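You operate a simulated robot arm through the tools that you are given. There is no shell and no other tool. Be economical: measure what you need, move in short steps, check, and stop when the job is done.

You are at the controls of a simulated robot arm. One attempt, no reset.

TASK
Run the wash tank down to between MIN and MAX, then wash the white cap clean.
Fine: water into the yellow pan, tap shut; cap in before the switch goes on; switch off, cap left in.

Only the result counts: the job must be done as asked and must still hold three seconds after the hand-in. Knocking over, shifting, dropping, spilling or breaking anything else fails it. Lids that push on must go on centred and level and be pressed home; caps that screw on are set level and turned clockwise until they are tight.

THE ROBOT
A 7-joint arm with a two-finger gripper, on a carriage that runs on a rail from [-1562, 15] to [818, -8] (x, y) and turns from -191 to 141 degrees about z. Base frame: it is fixed where the carriage stands at the start and does not move with it; the origin is on the floor, on the carriage's upright axis, x ahead of it, y to its left, z up. Units: mm, degrees, N and s.
Its first joint turns from -149.0 to 149.0 degrees. Places, roughly: dry switch [500, -600, 900]; grid of the wash tank [1100, -700, 900]; wash switch [700, -600, 900]; wash tank [1100, -700, 500]; wash tap [900, -400, 600]; water lever [1500, -800, 1200]. Payload 2.45 kg.
The TCP is the grasp point between the finger pads, 26 mm short of the fingertips. In the tool frame z runs along the fingers and y along their closing line. The gripper opens to 96 mm. The gripper's body begins 69 mm behind the TCP.
Orientation is told as [roll, pitch, yaw] about the base's x, y, z axes, in that order, counted from this pose: with the fingers straight down and closing along the base's y, the tool's x points along the base's -x, its y along +y and its z along -z.

THE INTERFACE
- The arm moves only by the tool play_rows. Its argument "targets" is a list of rows, each a list of 3 entries, a list of its own where there are three numbers: the shift along the tool's x, y, z in units of 200 mm (1.0 is 200 mm), then the turn, a rotation vector about the tool's x, y, z in units of 180 degrees (1.0 is 180 degrees), then the closure in counts, from 0 (fully open) to 255 (shut). In form: [[[dx, dy, dz], [wx, wy, wz], claw], ...]. A call has 1 to 10 rows; each row is the pose to reach, as a shift and turn from the pose commanded when the call began, along the tool's axes at that moment. A call with a number of a shift or a turn outside -1 to 1 is refused whole. Each row takes 0.2 s and may step no farther than 50 mm and 8.6 degrees from the row before; otherwise, or with a gripper value out of range, the whole call is refused. A pose out of reach is approached as far as the arm can. The call stops where the force on the tool passes 40 N (or 10 N more than at its start, if that is more) or the arm is blocked; 0.2 s more then pass. The fingers move at their own pace and stop on an object; they squeeze with about 23 N. The grip force told is the motor's: it shows also when the fingers shut on nothing. Time passes only in rows, and 0.2 s behind the last, so rows that repeat a pose let the fingers close. The reply holds the time, the measured pose of the TCP, the force on the tool along the base axes, the opening and the grip force, in the units named above and with some noise, with the torque about the TCP (base axes, N m) and any sound that the robot's microphone picked up.
- Cameras (640 x 400 px; columns grow to the right, rows downward): "scene" is now at [17.4, 103.3, 1637.6]; the picture's right is [-0.77, -0.64, 0.00], its down [-0.45, 0.55, -0.71] and it looks along [0.45, -0.55, -0.71] (base axes); focal length 254 px, centre (320, 200). "wrist" rides on the gripper at [82, 3, -98] in the tool frame; the picture's right is [-0.04, 1.00, 0.00], its down [-0.73, -0.03, -0.68] and it looks along [-0.68, -0.03, 0.73] (tool axes); focal length 256 px, centre (320, 200). There is no depth. A picture from a camera that has moved, and an enlarged one, comes with that camera's place and axes in the base frame and with its lens. The place of the scene camera against the robot may be out by one fixed shift of up to 25 mm in any direction.
- snapshot(camera): a new picture of that camera. No time passes.
- raise_lower(by): slides the trunk up (or, below 0, down) by that many mm; the arm and the scene camera ride with it, the base frame stays. It gives what a move gives, with no picture.
- base_move(legs): drives the robot by 1 to 6 legs, each [ahead, left, turn to the left] in mm, mm and degrees, along the robot's own axes; the way and the turn of a leg run together, so that a leg with both is an arc; at most 1500 mm and 180 degrees a leg. The arm and the cameras ride along, it lands a little off, and it stops where it bumps. It keeps to its track: a leg is cut to what the track allows. It gives what a move gives.
- head_to(pan, tilt): turns the head with the scene camera to pan (to the left, within 155 degrees either way) and tilt (down, from -29 to 69), counted from straight ahead of the robot. It gives what a move gives.
- close_up(camera, box): a new picture of the part [left, top, right, bottom] of that camera's present view, enlarged. No time passes.
- close_job(): hands the job in; it is judged then, once.

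Go step by step. Nothing tells you exact positions but the pictures and the camera data: compare them with the known pose of the tool, close in by small moves and look again before you grip or let go. The budget is 120 turns and 78 pictures, counting those below and the enlarged ones. Unless the task says otherwise, let go and move clear before handing in, and close with one line.

The tools are called after ">>>" as name(argument=value, ...) on one line, values as JSON. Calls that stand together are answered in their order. play_rows: Moves the arm, as the interface text tells. Its arguments: {"type":"object","properties":{"targets":{"type":"array"}},"required":["targets"]} The other tools are called the same way: raise_lower (by) slides the trunk up or down; base_move (legs) drives the base; head_to (pan, tilt) turns the head that bears the scene camera; snapshot (camera) takes a picture; close_up (camera, box) takes an enlarged picture of a part of a camera's view; close_job () hands the job in.

At the start:

```text
time_s: 0.0
ee_pos: [602.9, -270.8, 1189.5]
orientation: [0.0, 0.0, 0.0]
ft_force: [-0.1, -1.0, -0.4]
torque: [-0.02, 0.0, -0.01]
opening: 96.0
finger_force: 0.0
trunk travel left (down, up): [-625.0, 85.0]
robot x, y, heading: [-1.6, -1.2, 0.3]
head pan, tilt: [-50.5, 45.0]
```

scene: 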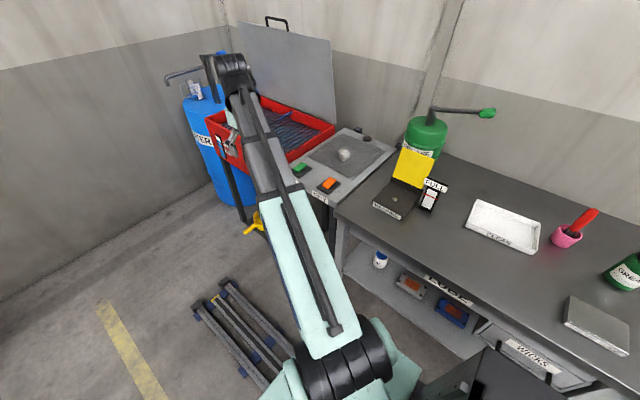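
wrist: 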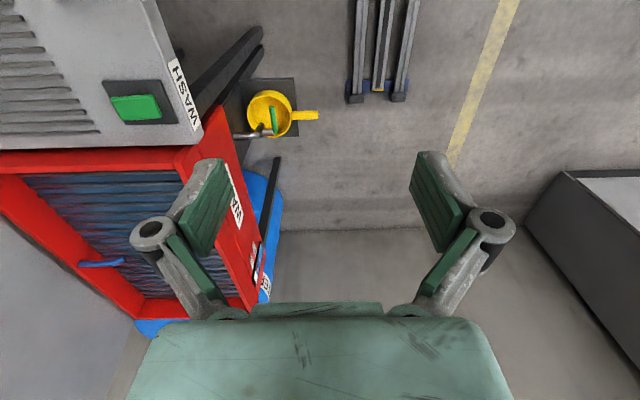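

I see the red wash tank, the green (wash) and orange (dry) switches, the yellow pan beneath the tap and a white thing on the drying board. I'll look closer at the details first.

>>> close_up(camera="scene", box=[160, 40, 400, 240])

>>> close_up(camera="wrist", box=[80, 50, 340, 320])

>>> close_up(camera="scene", box=[320, 90, 640, 370])

```text
2.00 times, centred on (280, 140) of scene
camera zoom: at [17.4, 103.3, 1637.6], right [-0.77, -0.64, 0.0], down [-0.45, 0.55, -0.71], along [0.45, -0.55, -0.71], focal length 508 px, centre (400, 320)
```

zoom: 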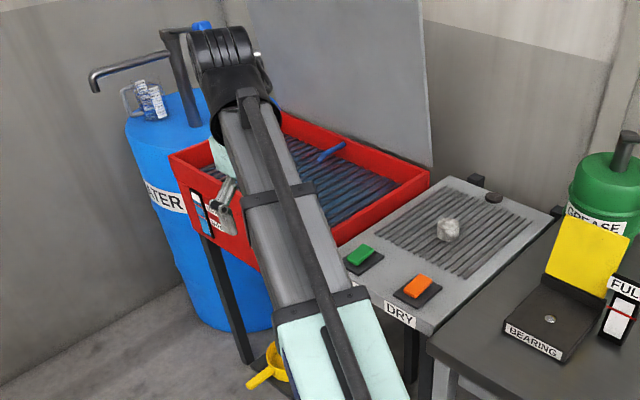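

```text
1.48 times, centred on (210, 185) of wrist
camera zoom: at [520.6, -266.8, 1287.9], right [0.04, 1.0, 0.0], down [0.73, -0.03, 0.68], along [0.68, -0.03, -0.73], focal length 379 px, centre (483, 222)
```

zoom: 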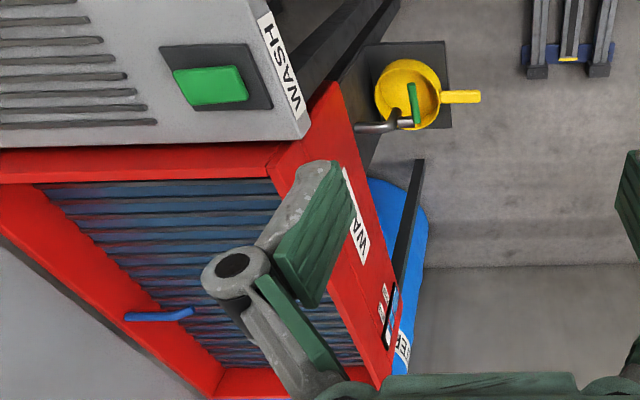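

```text
1.43 times, centred on (480, 230) of scene
camera zoom: at [17.4, 103.3, 1637.6], right [-0.77, -0.64, 0.0], down [-0.45, 0.55, -0.71], along [0.45, -0.55, -0.71], focal length 363 px, centre (91, 157)
```

zoom: 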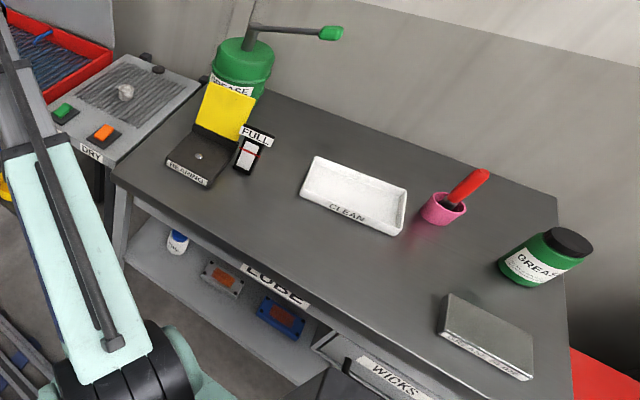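

The white lump on the dry board is probably the cap (about [595, -790, 900]). I'll drive nearer the tank and turn the wrist camera to face the tap and gauge.

>>> base_move(legs=[[250, 0, 0]])

>>> play_rows(targets=[[[0, 0.07, 0.1], [0, 0, 0.047], 0], [[0, 0.14, 0.2], [0, 0, 0.094], 0], [[0, 0.21, 0.3], [0, 0, 0.141], 0], [[0, 0.28, 0.4], [0, 0, 0.188], 0], [[0, 0.35, 0.5], [0, 0, 0.235], 0], [[0, 0.42, 0.6], [0, 0, 0.282], 0], [[0, 0.49, 0.7], [0, 0, 0.329], 0], [[0, 0.56, 0.8], [0, 0, 0.376], 0], [[0, 0.63, 0.9], [0, 0, 0.423], 0], [[0, 0.7, 1.0], [0, 0, 0.47], 0]])

>>> snapshot(camera="wrist")

>>> snapshot(camera="scene")

```text
time_s: 1.8
ee_pos: [851.8, -274.2, 1189.8]
orientation: [0.1, 0.0, -0.1]
ft_force: [-0.2, -0.3, -0.1]
torque: [0.0, 0.05, 0.02]
opening: 96.0
finger_force: 0.1
trunk travel left (down, up): [-625.0, 85.0]
robot x, y, heading: [251.1, 0.1, -0.0]
head pan, tilt: [-50.5, 45.0]
```

```text
time_s: 4.0
ee_pos: [850.1, -133.6, 987.6]
orientation: [0.0, 0.0, -84.7]
ft_force: [0.0, 0.7, 0.2]
torque: [-0.01, -0.01, -0.01]
opening: 96.3
finger_force: 0.1
trunk travel left (down, up): [-625.0, 85.0]
robot x, y, heading: [249.6, -2.2, 0.0]
head pan, tilt: [-50.5, 45.0]
```

```text
72 pictures are left
camera wrist: at [846.8, -51.7, 1087.5], right [1.0, 0.05, 0.0], down [0.04, -0.73, 0.68], along [0.04, -0.68, -0.73], focal length 256 px, centre (320, 200)
```

wrist: 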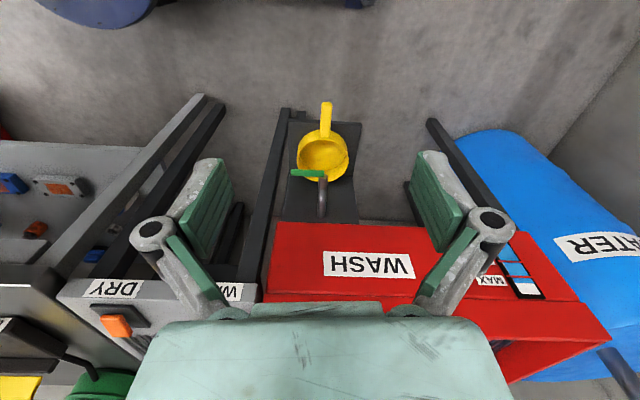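

```text
71 pictures are left
camera scene: at [266.3, 100.8, 1637.6], right [-0.77, -0.64, 0.0], down [-0.45, 0.55, -0.71], along [0.45, -0.55, -0.71], focal length 254 px, centre (320, 200)
```

scene: 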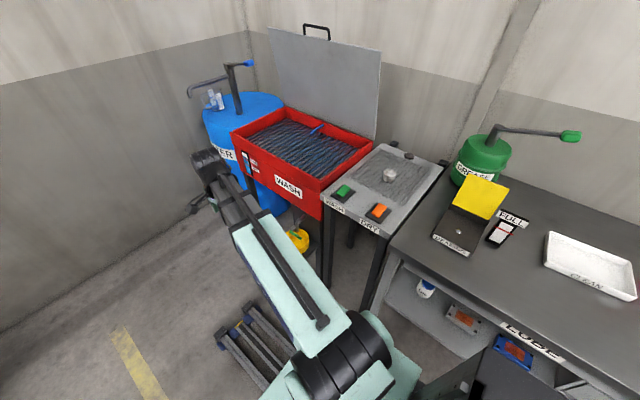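

I see the tap with its green lever above the pan and the gauge at the right of the red face. I take close-ups.

>>> close_up(camera="wrist", box=[260, 80, 400, 230])

>>> close_up(camera="scene", box=[200, 90, 440, 260])

>>> close_up(camera="wrist", box=[460, 230, 580, 310])

```text
2.67 times, centred on (330, 155) of wrist
camera zoom: at [846.8, -51.7, 1087.5], right [1.0, 0.05, 0.0], down [0.04, -0.73, 0.68], along [0.04, -0.68, -0.73], focal length 683 px, centre (293, 320)
```

zoom: 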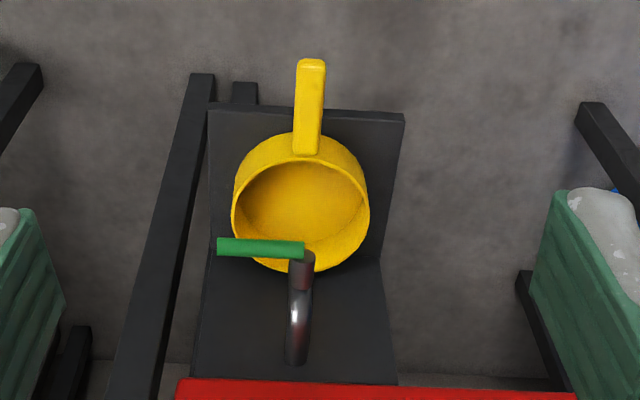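

```text
2.35 times, centred on (320, 175) of scene
camera zoom: at [266.3, 100.8, 1637.6], right [-0.77, -0.64, 0.0], down [-0.45, 0.55, -0.71], along [0.45, -0.55, -0.71], focal length 597 px, centre (320, 259)
```

zoom: 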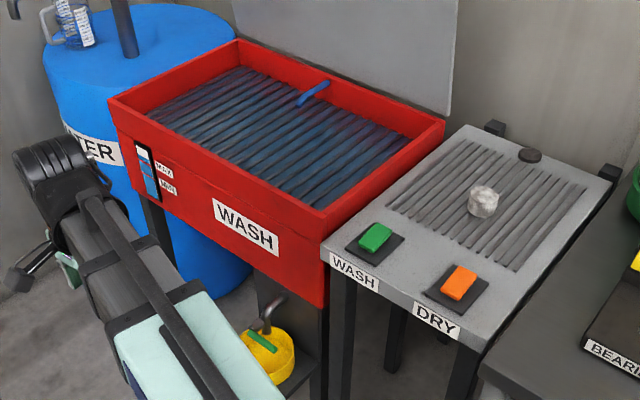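

```text
5.00 times, centred on (520, 270) of wrist
camera zoom: at [846.8, -51.7, 1087.5], right [1.0, 0.05, 0.0], down [0.04, -0.73, 0.68], along [0.04, -0.68, -0.73], focal length 1280 px, centre (-680, -150)
```

zoom: 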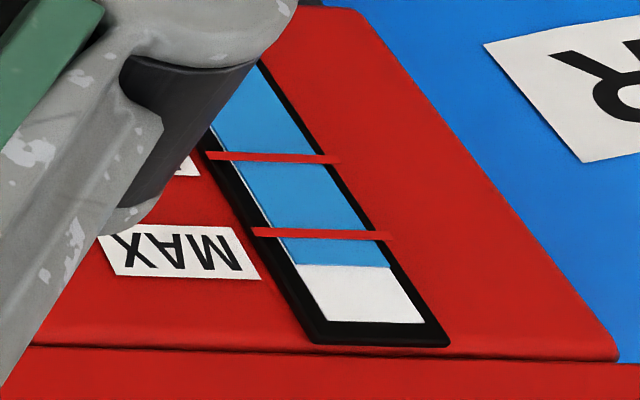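

The gauge reads just above MAX, so only a little water must go. The tap pivot is near [877, -418, 611] with its lever pointing to -x for about 70 mm. I lower the trunk and turn the hand back so the fingers can straddle the lever.

>>> raise_lower(by=-250)

>>> play_rows(targets=[[[0, 0, 0], [0, 0, -0.047], 0], [[0, 0, 0], [0, 0, -0.094], 0], [[0, 0, 0], [0, 0, -0.141], 0], [[0, 0, 0], [0, 0, -0.188], 0], [[0, 0, 0], [0, 0, -0.235], 0], [[0, 0, 0], [0, 0, -0.282], 0], [[0, 0, 0], [0, 0, -0.329], 0], [[0, 0, 0], [0, 0, -0.376], 0], [[0, 0, 0], [0, 0, -0.423], 0], [[0, 0, 0], [0, 0, -0.47], 0]])

>>> play_rows(targets=[[[0, 0, 0], [-0.045, 0, 0], 0], [[0, 0, 0], [-0.09, 0, 0], 0], [[0, 0, 0], [-0.135, 0, 0], 0], [[0, 0, 0], [-0.18, 0, 0], 0]])

>>> snapshot(camera="wrist")

>>> snapshot(camera="scene")

```text
time_s: 6.6
ee_pos: [850.3, -133.4, 739.9]
orientation: [0.0, 0.0, -84.7]
ft_force: [0.3, -0.6, 0.2]
torque: [0.01, 0.04, -0.01]
opening: 95.9
finger_force: 0.0
trunk travel left (down, up): [-375.0, 335.0]
robot x, y, heading: [246.0, -0.2, -0.0]
head pan, tilt: [-50.5, 45.0]
```

```text
time_s: 8.8
ee_pos: [851.4, -133.9, 739.1]
orientation: [-0.1, 0.1, 0.0]
ft_force: [-0.5, 0.0, -0.7]
torque: [-0.01, 0.01, 0.0]
opening: 96.0
finger_force: 0.0
trunk travel left (down, up): [-375.0, 335.0]
robot x, y, heading: [247.3, -2.0, -0.2]
head pan, tilt: [-50.5, 45.0]
```

```text
time_s: 9.8
ee_pos: [850.1, -133.5, 739.3]
orientation: [32.4, -0.1, 0.0]
ft_force: [-1.0, 0.2, 0.0]
torque: [-0.02, -0.02, 0.01]
opening: 96.0
finger_force: 0.0
trunk travel left (down, up): [-375.0, 335.0]
robot x, y, heading: [251.3, -4.3, -0.4]
head pan, tilt: [-50.5, 45.0]
```

```text
67 pictures are left
camera wrist: at [769.3, -183.2, 824.0], right [0.04, 0.84, 0.54], down [0.73, -0.39, 0.56], along [0.68, 0.37, -0.63], focal length 256 px, centre (320, 200)
```

wrist: 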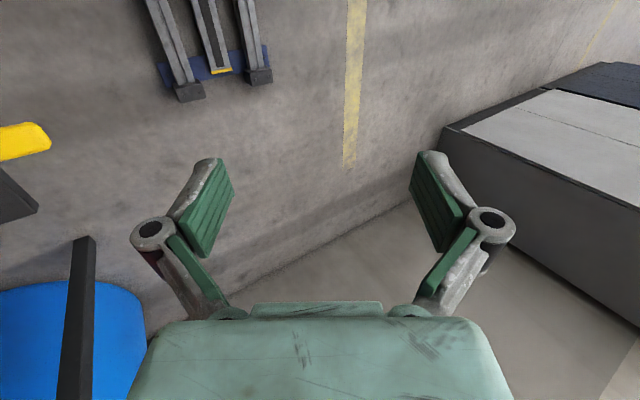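

```text
66 pictures are left
camera scene: at [266.3, 101.2, 1387.6], right [-0.77, -0.64, 0.0], down [-0.45, 0.55, -0.71], along [0.45, -0.55, -0.71], focal length 254 px, centre (320, 200)
```

scene: 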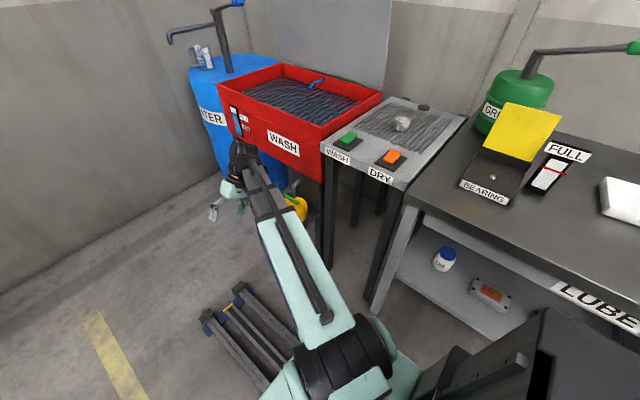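

I tilted the wrong way, so I reverse it to lean the wrist away from the tank (fingers aiming down and toward -y).

>>> play_rows(targets=[[[0, 0, 0], [0.045, 0, 0], 0], [[0, 0, 0], [0.09, 0, 0], 0], [[0, 0, 0], [0.135, 0, 0], 0], [[0, 0, 0], [0.18, 0, 0], 0], [[0, 0, 0], [0.225, 0, 0], 0], [[0, 0, 0], [0.27, 0, 0], 0], [[0, 0, 0], [0.315, 0, 0], 0], [[0, 0, 0], [0.36, 0, 0], 0]])

>>> play_rows(targets=[[[0.1, -0.2, 0], [0, 0, 0], 0], [[0.2, -0.4, 0], [0, 0, 0], 0], [[0.3, -0.6, 0], [0, 0, 0], 0]])

>>> snapshot(camera="wrist")

```text
time_s: 11.6
ee_pos: [850.8, -132.3, 739.5]
orientation: [-32.4, -0.1, -0.2]
ft_force: [0.6, 0.2, -0.1]
torque: [0.02, 0.0, -0.01]
opening: 96.0
finger_force: 0.1
trunk travel left (down, up): [-375.0, 335.0]
robot x, y, heading: [245.3, -3.7, -0.0]
head pan, tilt: [-50.5, 45.0]
```

```text
time_s: 12.4
ee_pos: [790.2, -235.5, 804.2]
orientation: [-32.4, 0.1, 0.0]
ft_force: [0.4, 0.9, -0.4]
torque: [-0.02, 0.01, -0.03]
opening: 96.1
finger_force: 0.1
trunk travel left (down, up): [-375.0, 335.0]
robot x, y, heading: [251.6, -1.5, 0.1]
head pan, tilt: [-50.5, 45.0]
```

```text
65 pictures are left
camera wrist: at [708.7, -178.9, 884.8], right [0.04, 0.84, -0.54], down [0.73, 0.34, 0.59], along [0.68, -0.42, -0.61], focal length 256 px, centre (320, 200)
```

wrist: 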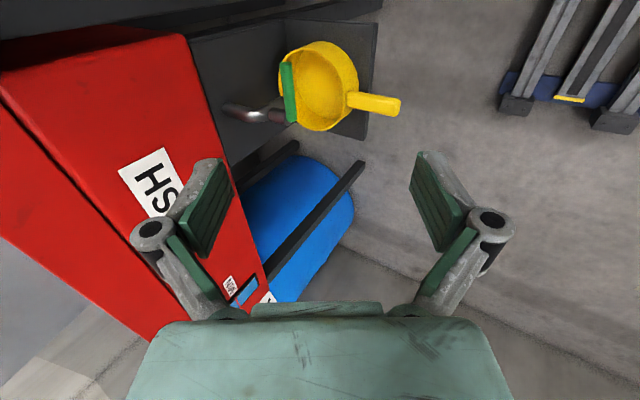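

>>> close_up(camera="wrist", box=[190, 30, 410, 170])

```text
2.86 times, centred on (300, 100) of wrist
camera zoom: at [708.7, -178.9, 884.8], right [0.04, 0.84, -0.54], down [0.73, 0.34, 0.59], along [0.68, -0.42, -0.61], focal length 731 px, centre (377, 486)
```

zoom: 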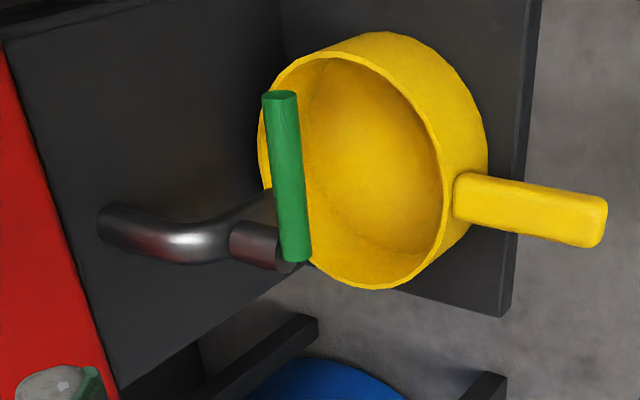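

The tap's stub axis runs along +y and the lever swings in the vertical x–z plane; its free end is near [800, -408, 611]. I tilt the hand further so the fingers point nearly along -y.

>>> play_rows(targets=[[[0, 0, 0], [0.044, 0, 0], 90], [[0, 0, 0], [0.088, 0, 0], 90], [[0, 0, 0], [0.132, 0, 0], 90], [[0, 0, 0], [0.176, 0, 0], 90], [[0, 0, 0], [0.22, 0, 0], 90]])

>>> snapshot(camera="wrist")

```text
time_s: 13.6
ee_pos: [790.8, -235.1, 802.7]
orientation: [-72.2, 0.0, 0.0]
ft_force: [-0.8, -0.1, 0.5]
torque: [0.0, -0.02, 0.03]
opening: 61.9
finger_force: 0.0
trunk travel left (down, up): [-375.0, 335.0]
robot x, y, heading: [249.5, -3.8, 0.1]
head pan, tilt: [-50.5, 45.0]
```

```text
63 pictures are left
camera wrist: at [709.2, -139.7, 831.0], right [0.04, 0.31, -0.95], down [0.73, 0.64, 0.24], along [0.68, -0.71, -0.2], focal length 256 px, centre (320, 200)
```

wrist: 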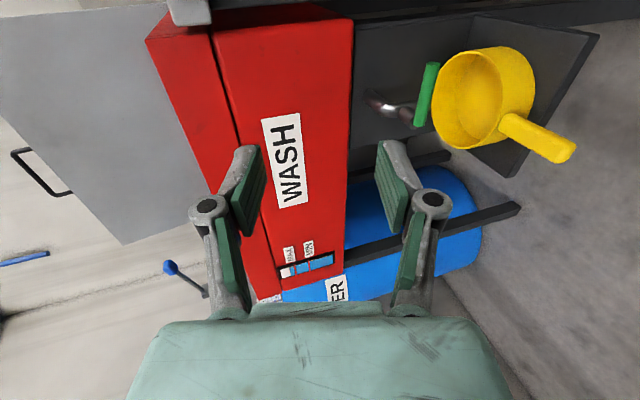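

The lever and gauge are both in view. I move to a pre-position before the lever's outer end and look again.

>>> play_rows(targets=[[[-0.03, 0.162, 0.13], [0, 0, 0], 90], [[-0.06, 0.324, 0.26], [0, 0, 0], 90], [[-0.09, 0.486, 0.39], [0, 0, 0], 90], [[-0.12, 0.648, 0.5], [0, 0, 0], 90]])

>>> snapshot(camera="wrist")

```text
time_s: 14.6
ee_pos: [815.0, -290.2, 647.1]
orientation: [-72.0, 0.1, -0.1]
ft_force: [0.7, 0.2, 0.1]
torque: [0.0, -0.03, 0.03]
opening: 62.0
finger_force: 0.1
trunk travel left (down, up): [-375.0, 335.0]
robot x, y, heading: [251.1, -2.0, -0.4]
head pan, tilt: [-50.5, 45.0]
```

```text
62 pictures are left
camera wrist: at [733.4, -194.7, 675.2], right [0.04, 0.31, -0.95], down [0.73, 0.64, 0.24], along [0.68, -0.71, -0.2], focal length 256 px, centre (320, 200)
```

wrist: 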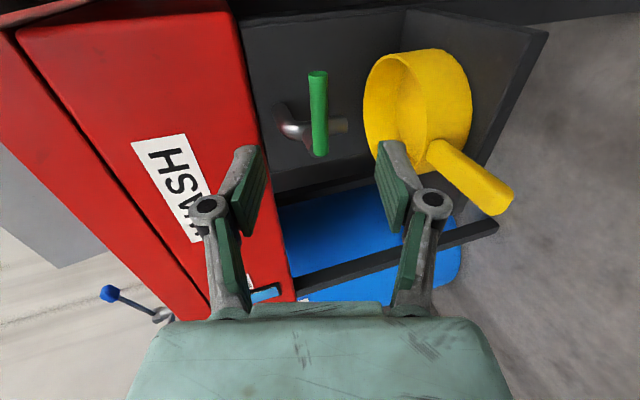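

The measurements agree: the lever is at z≈612 and y≈-409. I advance along the fingers to straddle it near x=815.

>>> play_rows(targets=[[[0, 0, 0.2], [0, 0, 0], 90], [[0, 0, 0.4], [0, 0, 0], 90], [[0, 0, 0.59], [0, 0, 0], 90], [[0, 0, 0.59], [0, 0, 0], 185], [[0, 0, 0.59], [0, 0, 0], 185]])

>>> snapshot(camera="wrist")

```text
time_s: 15.8
ee_pos: [815.9, -401.7, 611.7]
orientation: [-72.0, 0.0, -0.1]
ft_force: [0.3, 0.5, 0.2]
torque: [-0.01, 0.03, -0.02]
opening: 26.3
finger_force: 0.0
trunk travel left (down, up): [-375.0, 335.0]
robot x, y, heading: [247.8, -2.3, 0.2]
head pan, tilt: [-50.5, 45.0]
```

```text
61 pictures are left
camera wrist: at [733.9, -307.4, 639.9], right [0.04, 0.31, -0.95], down [0.73, 0.64, 0.24], along [0.68, -0.71, -0.2], focal length 256 px, centre (320, 200)
```

wrist: 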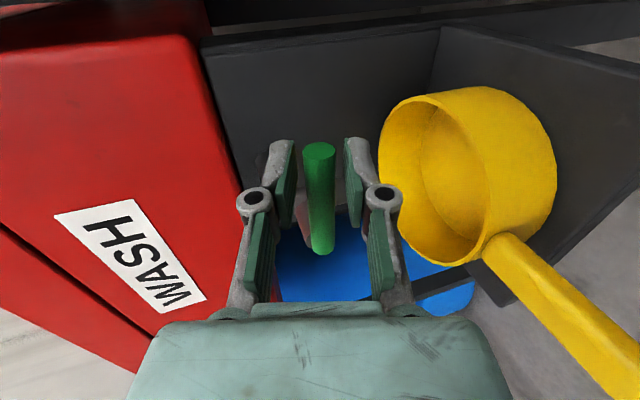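

The lever sits between the fingers. The pan rim is close below, so the lever most likely opens upward; I try a gentle 21° upward arc.

>>> play_rows(targets=[[[-0.002, -0.034, -0.011], [0, 0.0119, -0.037], 185], [[-0.009, -0.068, -0.022], [0, 0.0238, -0.074], 185], [[-0.02, -0.1, -0.032], [0, 0.0357, -0.111], 185]])

>>> snapshot(camera="wrist")

```text
time_s: 16.6
ee_pos: [819.4, -402.0, 633.8]
orientation: [-72.0, 21.1, -0.1]
ft_force: [-0.4, 0.9, -1.0]
torque: [-0.03, 0.0, 0.02]
opening: 26.6
finger_force: 0.1
trunk travel left (down, up): [-375.0, 335.0]
robot x, y, heading: [248.0, 1.6, 0.0]
head pan, tilt: [-50.5, 45.0]
```

```text
60 pictures are left
camera wrist: at [752.7, -307.5, 689.0], right [-0.3, 0.31, -0.9], down [0.77, 0.64, -0.04], along [0.56, -0.71, -0.43], focal length 256 px, centre (320, 200)
```

wrist: 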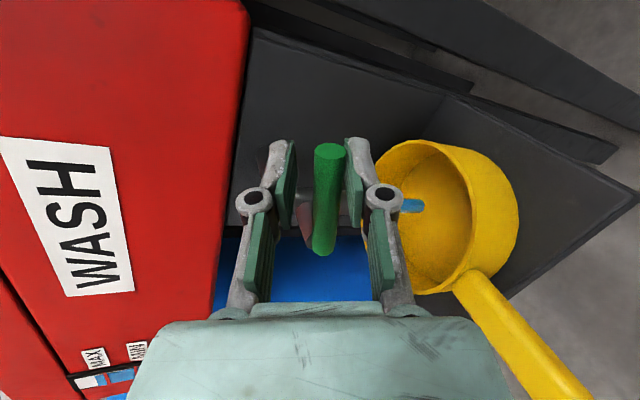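

Water runs (blue stream in the pan) and the gauge is visible at lower left. I look at the gauge closely.

>>> close_up(camera="wrist", box=[60, 330, 170, 400])

```text
5.71 times, centred on (115, 365) of wrist
camera zoom: at [752.7, -307.5, 689.0], right [-0.3, 0.31, -0.9], down [0.77, 0.64, -0.04], along [0.56, -0.71, -0.43], focal length 1463 px, centre (1491, -743)
```

zoom: 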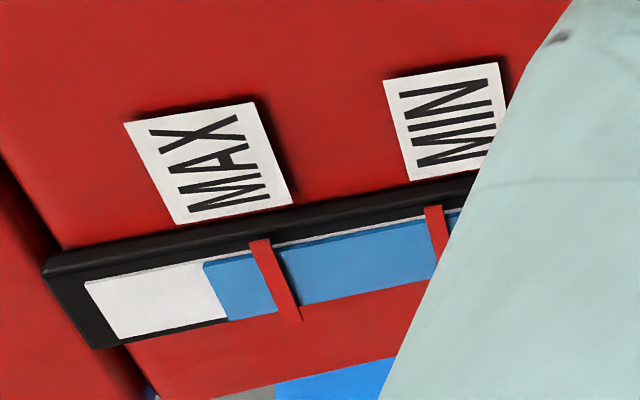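

The level is still a bit above MAX and falling slowly. I hold for about 2 s and look.

>>> play_rows(targets=[[[0, 0, 0], [0, 0, 0], 185], [[0, 0, 0], [0, 0, 0], 185], [[0, 0, 0], [0, 0, 0], 185], [[0, 0, 0], [0, 0, 0], 185], [[0, 0, 0], [0, 0, 0], 185], [[0, 0, 0], [0, 0, 0], 185], [[0, 0, 0], [0, 0, 0], 185], [[0, 0, 0], [0, 0, 0], 185]])

>>> close_up(camera="wrist", box=[60, 330, 170, 400])

```text
time_s: 18.4
ee_pos: [818.3, -403.3, 634.5]
orientation: [-72.0, 21.1, -0.1]
ft_force: [-0.5, 0.4, 0.0]
torque: [0.03, -0.01, -0.02]
opening: 26.5
finger_force: 0.1
trunk travel left (down, up): [-375.0, 335.0]
robot x, y, heading: [248.8, 0.1, -0.1]
head pan, tilt: [-50.5, 45.0]
```

```text
5.71 times, centred on (115, 365) of wrist
camera zoom: at [752.3, -307.5, 688.8], right [-0.3, 0.31, -0.9], down [0.77, 0.64, -0.04], along [0.56, -0.71, -0.43], focal length 1463 px, centre (1491, -743)
```

zoom: 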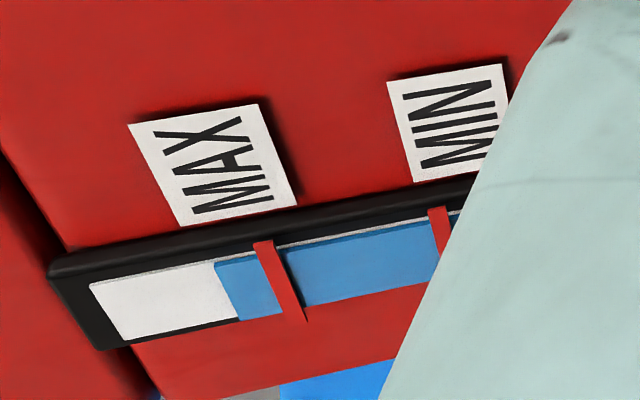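

The flow is slow (about 4 px/s of the 165 px between marks). I open the lever another 16° and hold.

>>> play_rows(targets=[[[-0.003, -0.039, -0.0125], [0, 0.0136, -0.0423], 185], [[-0.011, -0.0775, -0.025], [0, 0.0272, -0.0846], 185], [[-0.011, -0.0775, -0.025], [0, 0.0272, -0.0846], 185], [[-0.011, -0.0775, -0.025], [0, 0.0272, -0.0846], 185], [[-0.011, -0.0775, -0.025], [0, 0.0272, -0.0846], 185], [[-0.011, -0.0775, -0.025], [0, 0.0272, -0.0846], 185], [[-0.011, -0.0775, -0.025], [0, 0.0272, -0.0846], 185]])

>>> snapshot(camera="wrist")

```text
time_s: 20.0
ee_pos: [826.3, -401.6, 649.1]
orientation: [-72.0, 37.0, -0.1]
ft_force: [-0.7, -0.1, -1.2]
torque: [0.02, 0.01, 0.02]
opening: 26.6
finger_force: 0.5
trunk travel left (down, up): [-375.0, 335.0]
robot x, y, heading: [246.0, -2.6, -0.1]
head pan, tilt: [-50.5, 45.0]
```

```text
57 pictures are left
camera wrist: at [777.6, -307.8, 719.4], right [-0.54, 0.31, -0.78], down [0.73, 0.64, -0.25], along [0.42, -0.71, -0.57], focal length 256 px, centre (320, 200)
```

wrist: 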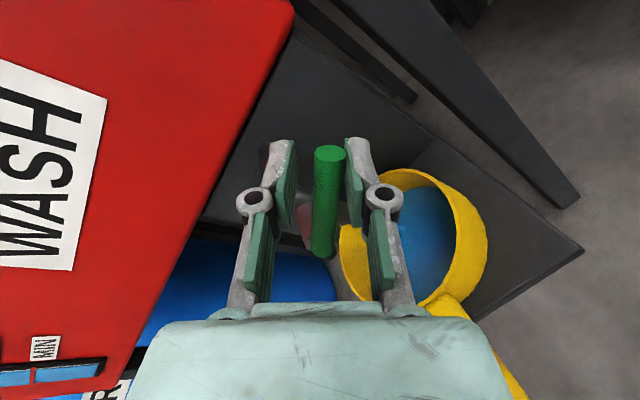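

The flow is stronger now. I check the pan level and the gauge via the scene camera.

>>> close_up(camera="scene", box=[200, 80, 320, 180])

>>> close_up(camera="wrist", box=[0, 320, 120, 400])

```text
4.00 times, centred on (260, 130) of scene
camera zoom: at [266.3, 100.9, 1387.6], right [-0.77, -0.64, 0.0], down [-0.45, 0.55, -0.71], along [0.45, -0.55, -0.71], focal length 1016 px, centre (560, 480)
```

zoom: 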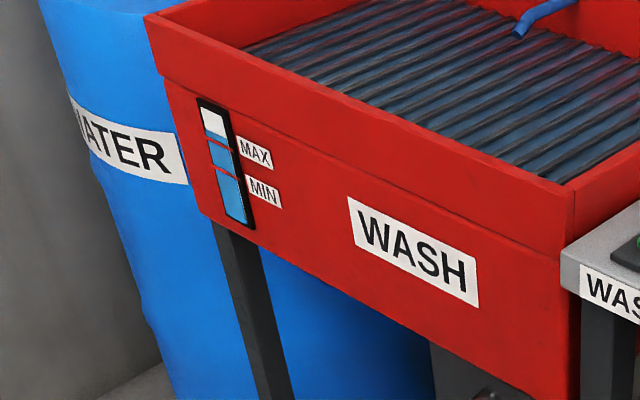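

```text
5.00 times, centred on (60, 360) of wrist
camera zoom: at [777.6, -307.8, 719.4], right [-0.54, 0.31, -0.78], down [0.73, 0.64, -0.25], along [0.42, -0.71, -0.57], focal length 1280 px, centre (1620, -600)
```

zoom: 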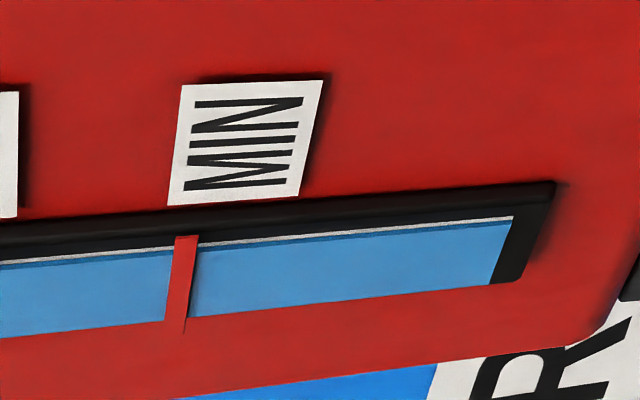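

The scene camera shows the gauge well (level just above MAX). I hold on another 2 s.

>>> play_rows(targets=[[[0, 0, 0], [0, 0, 0], 185], [[0, 0, 0], [0, 0, 0], 185], [[0, 0, 0], [0, 0, 0], 185], [[0, 0, 0], [0, 0, 0], 185], [[0, 0, 0], [0, 0, 0], 185], [[0, 0, 0], [0, 0, 0], 185], [[0, 0, 0], [0, 0, 0], 185], [[0, 0, 0], [0, 0, 0], 185], [[0, 0, 0], [0, 0, 0], 185], [[0, 0, 0], [0, 0, 0], 185]])

>>> close_up(camera="scene", box=[240, 95, 280, 145])

>>> close_up(camera="wrist", box=[320, 150, 540, 380])

```text
time_s: 22.2
ee_pos: [826.2, -402.7, 648.4]
orientation: [-71.9, 37.0, 0.2]
ft_force: [-0.5, 0.9, -0.6]
torque: [0.02, -0.01, 0.0]
opening: 26.4
finger_force: 0.6
trunk travel left (down, up): [-375.0, 335.0]
robot x, y, heading: [251.5, 0.8, -0.1]
head pan, tilt: [-50.5, 45.0]
```

```text
8.00 times, centred on (260, 120) of scene
camera zoom: at [266.3, 100.9, 1387.6], right [-0.77, -0.64, 0.0], down [-0.45, 0.55, -0.71], along [0.45, -0.55, -0.71], focal length 2031 px, centre (800, 840)
```

zoom: 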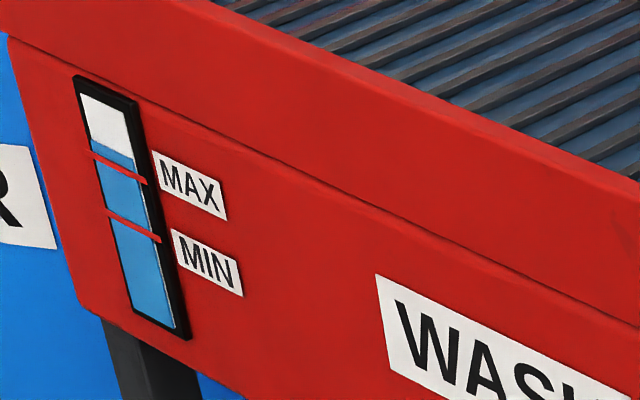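

```text
1.74 times, centred on (430, 265) of wrist
camera zoom: at [777.6, -307.8, 719.4], right [-0.54, 0.31, -0.78], down [0.73, 0.64, -0.25], along [0.42, -0.71, -0.57], focal length 445 px, centre (129, 87)
```

zoom: 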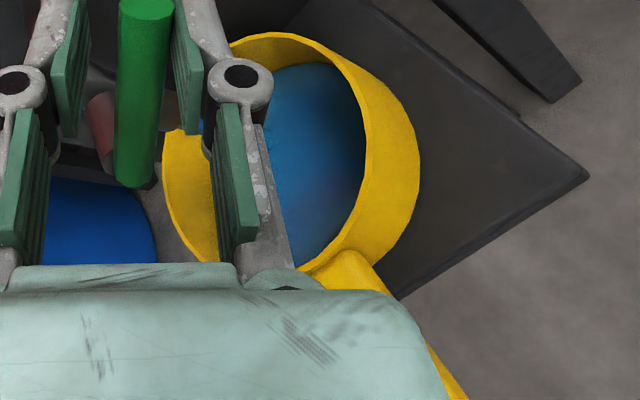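

Level just above MAX, pan far from full. I hold about 4.4 s more.

>>> play_rows(targets=[[[0, 0, 0], [0, 0, 0], 185], [[0, 0, 0], [0, 0, 0], 185], [[0, 0, 0], [0, 0, 0], 185], [[0, 0, 0], [0, 0, 0], 185], [[0, 0, 0], [0, 0, 0], 185], [[0, 0, 0], [0, 0, 0], 185], [[0, 0, 0], [0, 0, 0], 185], [[0, 0, 0], [0, 0, 0], 185], [[0, 0, 0], [0, 0, 0], 185], [[0, 0, 0], [0, 0, 0], 185]])

>>> play_rows(targets=[[[0, 0, 0], [0, 0, 0], 185], [[0, 0, 0], [0, 0, 0], 185], [[0, 0, 0], [0, 0, 0], 185], [[0, 0, 0], [0, 0, 0], 185], [[0, 0, 0], [0, 0, 0], 185], [[0, 0, 0], [0, 0, 0], 185], [[0, 0, 0], [0, 0, 0], 185], [[0, 0, 0], [0, 0, 0], 185], [[0, 0, 0], [0, 0, 0], 185], [[0, 0, 0], [0, 0, 0], 185]])

>>> close_up(camera="scene", box=[240, 95, 280, 145])

>>> close_up(camera="wrist", box=[320, 150, 540, 380])

```text
time_s: 24.4
ee_pos: [826.5, -402.7, 647.9]
orientation: [-72.1, 37.0, 0.2]
ft_force: [0.0, 0.3, 0.6]
torque: [-0.03, 0.01, -0.02]
opening: 26.3
finger_force: 0.5
trunk travel left (down, up): [-375.0, 335.0]
robot x, y, heading: [247.9, -0.8, -0.3]
head pan, tilt: [-50.5, 45.0]
```

```text
time_s: 26.6
ee_pos: [825.9, -401.9, 648.1]
orientation: [-72.0, 37.0, 0.1]
ft_force: [-0.7, 0.3, 0.0]
torque: [-0.01, 0.0, -0.01]
opening: 26.5
finger_force: 0.2
trunk travel left (down, up): [-375.0, 335.0]
robot x, y, heading: [247.4, -3.1, -0.3]
head pan, tilt: [-50.5, 45.0]
```

```text
8.00 times, centred on (260, 120) of scene
camera zoom: at [266.3, 100.9, 1387.6], right [-0.77, -0.64, 0.0], down [-0.45, 0.55, -0.71], along [0.45, -0.55, -0.71], focal length 2031 px, centre (800, 840)
```

zoom: 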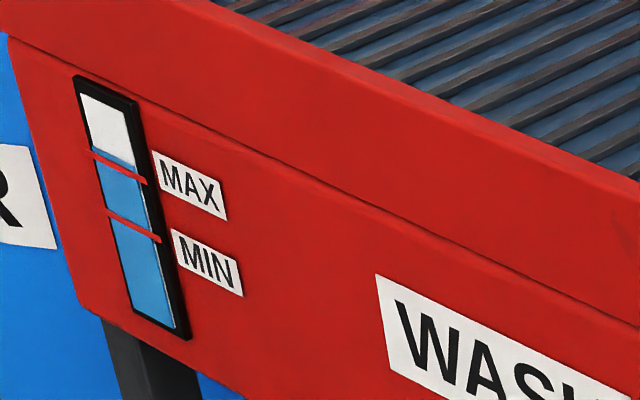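

```text
1.74 times, centred on (430, 265) of wrist
camera zoom: at [777.6, -307.8, 719.4], right [-0.54, 0.31, -0.78], down [0.73, 0.64, -0.25], along [0.42, -0.71, -0.57], focal length 445 px, centre (129, 87)
```

zoom: 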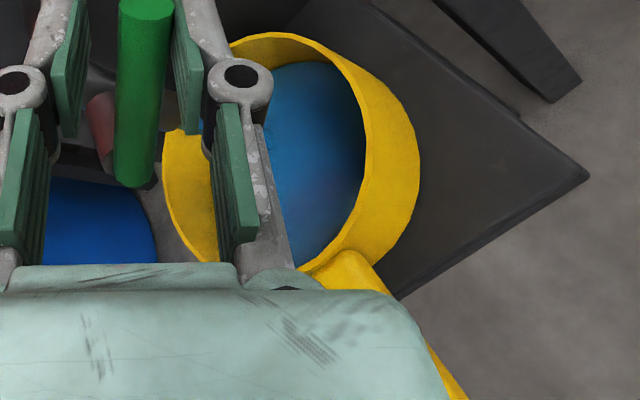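

The rate is slow, about 2 px/s, and the level is now at MAX. I open another 16° and hold.

>>> play_rows(targets=[[[-0.003, -0.039, -0.0125], [0, 0.0136, -0.0423], 185], [[-0.011, -0.0775, -0.025], [0, 0.0272, -0.0846], 185], [[-0.011, -0.0775, -0.025], [0, 0.0272, -0.0846], 185], [[-0.011, -0.0775, -0.025], [0, 0.0272, -0.0846], 185], [[-0.011, -0.0775, -0.025], [0, 0.0272, -0.0846], 185], [[-0.011, -0.0775, -0.025], [0, 0.0272, -0.0846], 185], [[-0.011, -0.0775, -0.025], [0, 0.0272, -0.0846], 185], [[-0.011, -0.0775, -0.025], [0, 0.0272, -0.0846], 185], [[-0.011, -0.0775, -0.025], [0, 0.0272, -0.0846], 185], [[-0.011, -0.0775, -0.025], [0, 0.0272, -0.0846], 185]])

>>> play_rows(targets=[[[0, 0, 0], [0, 0, 0], 185], [[0, 0, 0], [0, 0, 0], 185], [[0, 0, 0], [0, 0, 0], 185], [[0, 0, 0], [0, 0, 0], 185], [[0, 0, 0], [0, 0, 0], 185], [[0, 0, 0], [0, 0, 0], 185], [[0, 0, 0], [0, 0, 0], 185], [[0, 0, 0], [0, 0, 0], 185]])

>>> close_up(camera="scene", box=[240, 95, 280, 145])

>>> snapshot(camera="wrist")

```text
time_s: 28.8
ee_pos: [837.8, -403.5, 659.9]
orientation: [-71.8, 53.1, 0.1]
ft_force: [-0.3, 0.2, 0.8]
torque: [0.01, 0.0, 0.01]
opening: 26.1
finger_force: 0.0
trunk travel left (down, up): [-375.0, 335.0]
robot x, y, heading: [250.1, -1.8, -0.0]
head pan, tilt: [-50.5, 45.0]
```

```text
time_s: 30.6
ee_pos: [838.1, -403.5, 659.7]
orientation: [-71.9, 52.9, 0.1]
ft_force: [-0.4, -0.2, -0.4]
torque: [-0.01, 0.01, -0.03]
opening: 26.1
finger_force: 0.0
trunk travel left (down, up): [-375.0, 335.0]
robot x, y, heading: [249.0, -4.8, 0.1]
head pan, tilt: [-50.5, 45.0]
```

```text
8.00 times, centred on (260, 120) of scene
camera zoom: at [266.3, 100.9, 1387.6], right [-0.77, -0.64, 0.0], down [-0.45, 0.55, -0.71], along [0.45, -0.55, -0.71], focal length 2031 px, centre (800, 840)
```

zoom: 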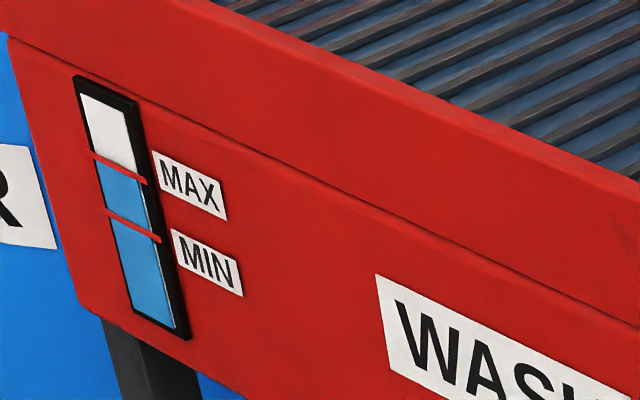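

```text
49 pictures are left
camera wrist: at [810.9, -307.8, 741.7], right [-0.73, 0.31, -0.6], down [0.63, 0.64, -0.44], along [0.25, -0.71, -0.66], focal length 256 px, centre (320, 200)
```

wrist: 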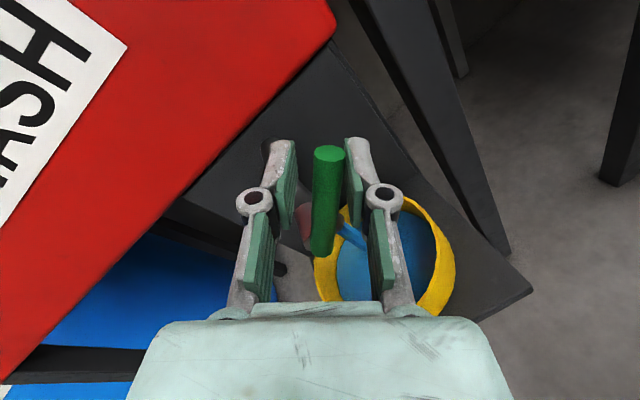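

The level is about at the MAX line now and dropping faster. I hold for another 4.4 s.

>>> play_rows(targets=[[[0, 0, 0], [0, 0, 0], 185], [[0, 0, 0], [0, 0, 0], 185], [[0, 0, 0], [0, 0, 0], 185], [[0, 0, 0], [0, 0, 0], 185], [[0, 0, 0], [0, 0, 0], 185], [[0, 0, 0], [0, 0, 0], 185], [[0, 0, 0], [0, 0, 0], 185], [[0, 0, 0], [0, 0, 0], 185], [[0, 0, 0], [0, 0, 0], 185], [[0, 0, 0], [0, 0, 0], 185]])

>>> play_rows(targets=[[[0, 0, 0], [0, 0, 0], 185], [[0, 0, 0], [0, 0, 0], 185], [[0, 0, 0], [0, 0, 0], 185], [[0, 0, 0], [0, 0, 0], 185], [[0, 0, 0], [0, 0, 0], 185], [[0, 0, 0], [0, 0, 0], 185], [[0, 0, 0], [0, 0, 0], 185], [[0, 0, 0], [0, 0, 0], 185], [[0, 0, 0], [0, 0, 0], 185], [[0, 0, 0], [0, 0, 0], 185]])

>>> close_up(camera="scene", box=[240, 95, 280, 145])

```text
time_s: 32.8
ee_pos: [838.8, -403.3, 659.7]
orientation: [-71.8, 53.0, 0.1]
ft_force: [0.2, 0.6, 0.1]
torque: [0.03, -0.03, -0.05]
opening: 26.3
finger_force: 0.0
trunk travel left (down, up): [-375.0, 335.0]
robot x, y, heading: [246.6, 1.2, -0.0]
head pan, tilt: [-50.5, 45.0]
```

```text
time_s: 35.0
ee_pos: [837.9, -403.4, 659.9]
orientation: [-71.9, 53.0, 0.1]
ft_force: [1.1, 0.4, -0.6]
torque: [-0.03, 0.02, 0.0]
opening: 26.2
finger_force: 0.1
trunk travel left (down, up): [-375.0, 335.0]
robot x, y, heading: [248.7, -2.1, 0.1]
head pan, tilt: [-50.5, 45.0]
```

```text
8.00 times, centred on (260, 120) of scene
camera zoom: at [266.3, 100.9, 1387.6], right [-0.77, -0.64, 0.0], down [-0.45, 0.55, -0.71], along [0.45, -0.55, -0.71], focal length 2031 px, centre (800, 840)
```

zoom: 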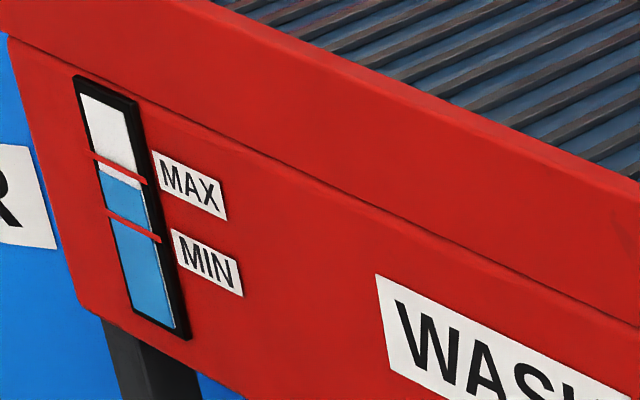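

The level is now just below MAX. I hold a further 4.4 s for margin, then narrow the fingers and swing the lever back most of the way.

>>> play_rows(targets=[[[0, 0, 0], [0, 0, 0], 185], [[0, 0, 0], [0, 0, 0], 185], [[0, 0, 0], [0, 0, 0], 185], [[0, 0, 0], [0, 0, 0], 185], [[0, 0, 0], [0, 0, 0], 185], [[0, 0, 0], [0, 0, 0], 185], [[0, 0, 0], [0, 0, 0], 185], [[0, 0, 0], [0, 0, 0], 185], [[0, 0, 0], [0, 0, 0], 185], [[0, 0, 0], [0, 0, 0], 185]])

>>> play_rows(targets=[[[0, 0, 0], [0, 0, 0], 185], [[0, 0, 0], [0, 0, 0], 185], [[0, 0, 0], [0, 0, 0], 185], [[0, 0, 0], [0, 0, 0], 185], [[0, 0, 0], [0, 0, 0], 185], [[0, 0, 0], [0, 0, 0], 208], [[0, 0, 0], [0, 0, 0], 208]])

>>> play_rows(targets=[[[-0.0029, 0.0391, 0.0126], [0, -0.0136, 0.0423], 208], [[-0.0114, 0.0774, 0.0249], [0, -0.0272, 0.0846], 208], [[-0.0255, 0.1142, 0.0367], [0, -0.0408, 0.1269], 208], [[-0.0448, 0.1488, 0.0478], [0, -0.0544, 0.1692], 208], [[-0.069, 0.1805, 0.058], [0, -0.068, 0.2116], 208], [[-0.0901, 0.202, 0.0649], [0, -0.0782, 0.2433], 208], [[-0.1054, 0.2151, 0.0692], [0, -0.085, 0.2644], 208]])

>>> snapshot(camera="wrist")

>>> close_up(camera="scene", box=[240, 95, 280, 145])

```text
time_s: 37.2
ee_pos: [838.3, -402.1, 660.2]
orientation: [-71.9, 53.0, 0.1]
ft_force: [0.4, -0.4, 0.0]
torque: [-0.01, -0.02, -0.03]
opening: 26.4
finger_force: 0.2
trunk travel left (down, up): [-375.0, 335.0]
robot x, y, heading: [245.8, -1.2, -0.1]
head pan, tilt: [-50.5, 45.0]
```

```text
time_s: 38.8
ee_pos: [838.4, -402.4, 659.2]
orientation: [-71.9, 53.0, 0.1]
ft_force: [-0.3, -0.5, -0.6]
torque: [0.0, 0.0, 0.03]
opening: 17.6
finger_force: 0.2
trunk travel left (down, up): [-375.0, 335.0]
robot x, y, heading: [248.9, -3.6, -0.5]
head pan, tilt: [-50.5, 45.0]
```

```text
time_s: 40.4
ee_pos: [814.4, -402.7, 616.2]
orientation: [-72.0, 3.0, -0.1]
ft_force: [-0.3, -0.7, -0.4]
torque: [-0.01, 0.01, 0.01]
opening: 17.9
finger_force: 0.1
trunk travel left (down, up): [-375.0, 335.0]
robot x, y, heading: [249.3, 2.2, 0.1]
head pan, tilt: [-50.5, 45.0]
```

```text
47 pictures are left
camera wrist: at [734.4, -307.1, 647.4], right [-0.01, 0.31, -0.95], down [0.75, 0.64, 0.2], along [0.67, -0.71, -0.24], focal length 256 px, centre (320, 200)
```

wrist: 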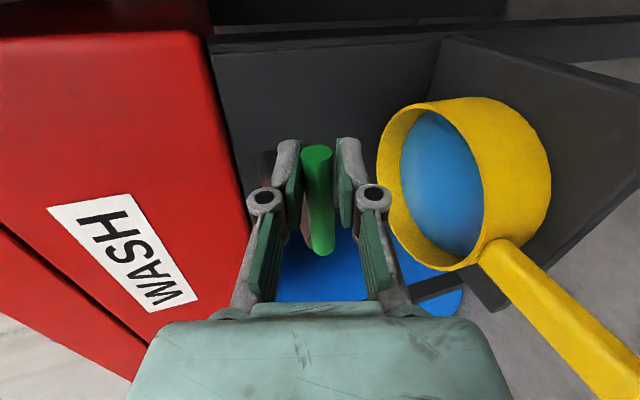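

```text
8.00 times, centred on (260, 120) of scene
camera zoom: at [266.3, 100.9, 1387.6], right [-0.77, -0.64, 0.0], down [-0.45, 0.55, -0.71], along [0.45, -0.55, -0.71], focal length 2031 px, centre (800, 840)
```

zoom: 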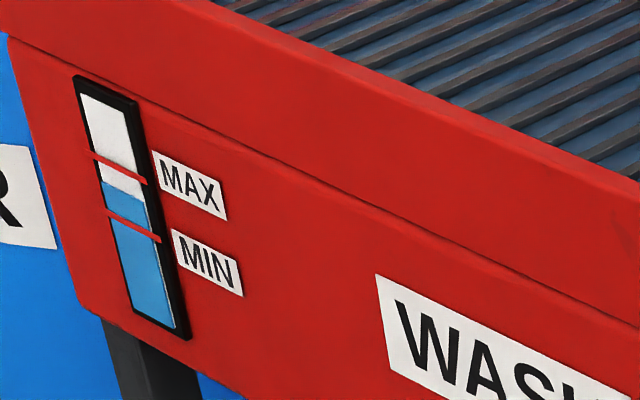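

The level is mid-band. I press the lever home past its slack.

>>> play_rows(targets=[[[0, 0.0148, 0.0047], [0, -0.0051, 0.0159], 208], [[-0.001, 0.0243, 0.0078], [0, -0.0085, 0.0264], 208], [[-0.002, 0.0343, 0.011], [0, -0.0119, 0.037], 208]])

>>> close_up(camera="wrist", box=[220, 60, 580, 300])

```text
time_s: 41.2
ee_pos: [815.0, -403.2, 608.6]
orientation: [-72.2, -4.1, 0.0]
ft_force: [0.6, 0.8, 5.3]
torque: [-0.04, 0.09, 0.0]
opening: 21.3
finger_force: 2.1
trunk travel left (down, up): [-375.0, 335.0]
robot x, y, heading: [249.8, -4.2, 0.0]
head pan, tilt: [-50.5, 45.0]
```

```text
1.67 times, centred on (400, 180) of wrist
camera zoom: at [731.5, -306.9, 631.4], right [0.11, 0.31, -0.95], down [0.72, 0.64, 0.29], along [0.69, -0.71, -0.15], focal length 427 px, centre (187, 233)
```

zoom: 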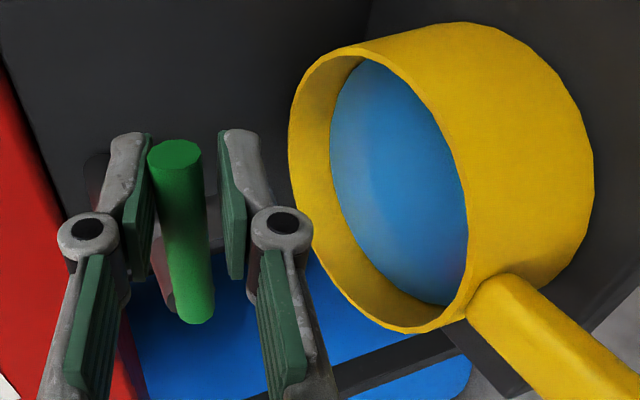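

The lever is against its stop (5 N) and no stream shows. I ease off and retract along the fingers.

>>> play_rows(targets=[[[0, -0.017, -0.0055], [0, 0.006, -0.019], 200], [[0, -0.017, -0.1], [0, 0.006, -0.019], 200], [[0, -0.017, -0.3], [0, 0.006, -0.019], 200], [[0, -0.017, -0.5], [0, 0.006, -0.019], 200], [[0, -0.017, -0.7], [0, 0.006, -0.019], 200], [[0, -0.017, -0.9], [0, 0.006, -0.019], 200]])

>>> snapshot(camera="wrist")

>>> close_up(camera="scene", box=[240, 95, 280, 145])

```text
time_s: 42.6
ee_pos: [809.8, -231.2, 666.7]
orientation: [-72.0, -0.3, 0.0]
ft_force: [-0.6, 0.1, -0.6]
torque: [0.0, 0.0, 0.0]
opening: 20.8
finger_force: 0.1
trunk travel left (down, up): [-375.0, 335.0]
robot x, y, heading: [247.4, -4.4, -0.1]
head pan, tilt: [-50.5, 45.0]
```

```text
44 pictures are left
camera wrist: at [728.0, -136.2, 694.4], right [0.05, 0.31, -0.95], down [0.73, 0.64, 0.24], along [0.68, -0.71, -0.2], focal length 256 px, centre (320, 200)
```

wrist: 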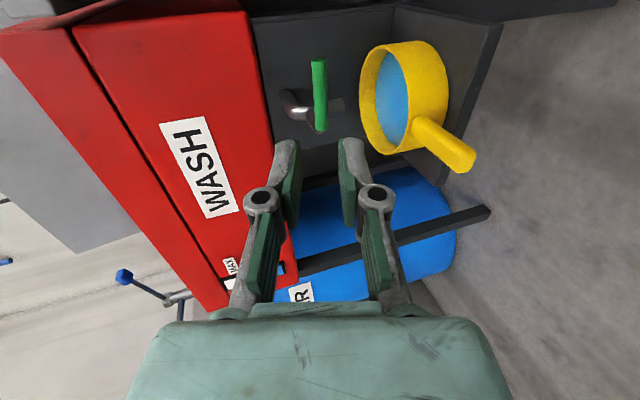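

```text
8.00 times, centred on (260, 120) of scene
camera zoom: at [266.4, 100.6, 1387.6], right [-0.77, -0.64, 0.0], down [-0.45, 0.55, -0.71], along [0.45, -0.55, -0.71], focal length 2031 px, centre (800, 840)
```

zoom: 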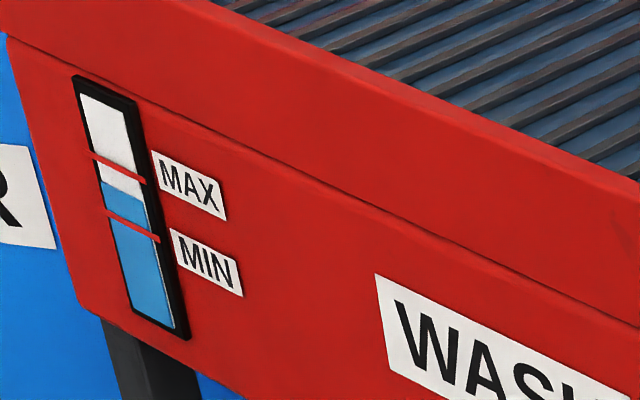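

The tap is shut and the level steady mid-band. I now bring the hand upright, raise the trunk and inspect the white object on the dry board.

>>> raise_lower(by=330)

>>> play_rows(targets=[[[0, 0, 0], [-0.044, 0, 0], 100], [[0, 0, 0], [-0.088, 0, 0], 100], [[0, 0, 0], [-0.132, 0, 0], 100], [[0, 0, 0], [-0.176, 0, 0], 100], [[0, 0, 0], [-0.22, 0, 0], 100], [[0, 0, 0], [-0.264, 0, 0], 100], [[0, 0, 0], [-0.308, 0, 0], 100], [[0, 0, 0], [-0.352, 0, 0], 100], [[0, 0, 0], [-0.4, 0, 0], 100]])

>>> close_up(camera="scene", box=[320, 110, 480, 240])

```text
time_s: 45.9
ee_pos: [809.7, -231.0, 998.3]
orientation: [-72.0, -0.5, -0.1]
ft_force: [-0.2, 0.3, -0.2]
torque: [-0.02, 0.02, 0.0]
opening: 20.6
finger_force: 0.1
trunk travel left (down, up): [-705.0, 5.0]
robot x, y, heading: [248.2, 2.3, -0.2]
head pan, tilt: [-50.5, 45.0]
```

```text
time_s: 47.9
ee_pos: [809.7, -230.7, 998.5]
orientation: [0.1, -0.6, 0.0]
ft_force: [-0.5, 0.6, -0.5]
torque: [-0.08, -0.03, 0.02]
opening: 58.1
finger_force: 0.0
trunk travel left (down, up): [-705.0, 5.0]
robot x, y, heading: [251.3, -3.9, -0.2]
head pan, tilt: [-50.5, 45.0]
```

```text
3.08 times, centred on (400, 175) of scene
camera zoom: at [266.4, 100.9, 1717.6], right [-0.77, -0.64, 0.0], down [-0.45, 0.55, -0.71], along [0.45, -0.55, -0.71], focal length 781 px, centre (74, 277)
```

zoom: 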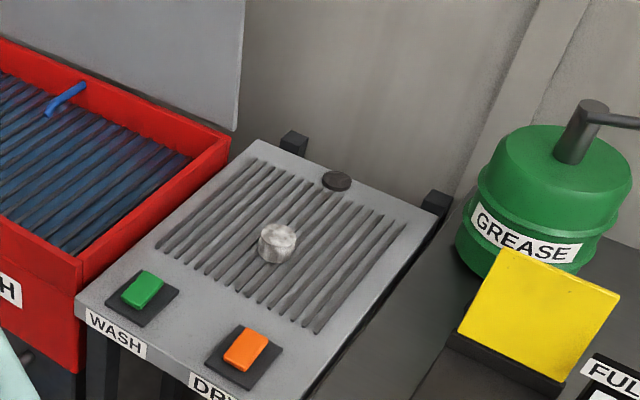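

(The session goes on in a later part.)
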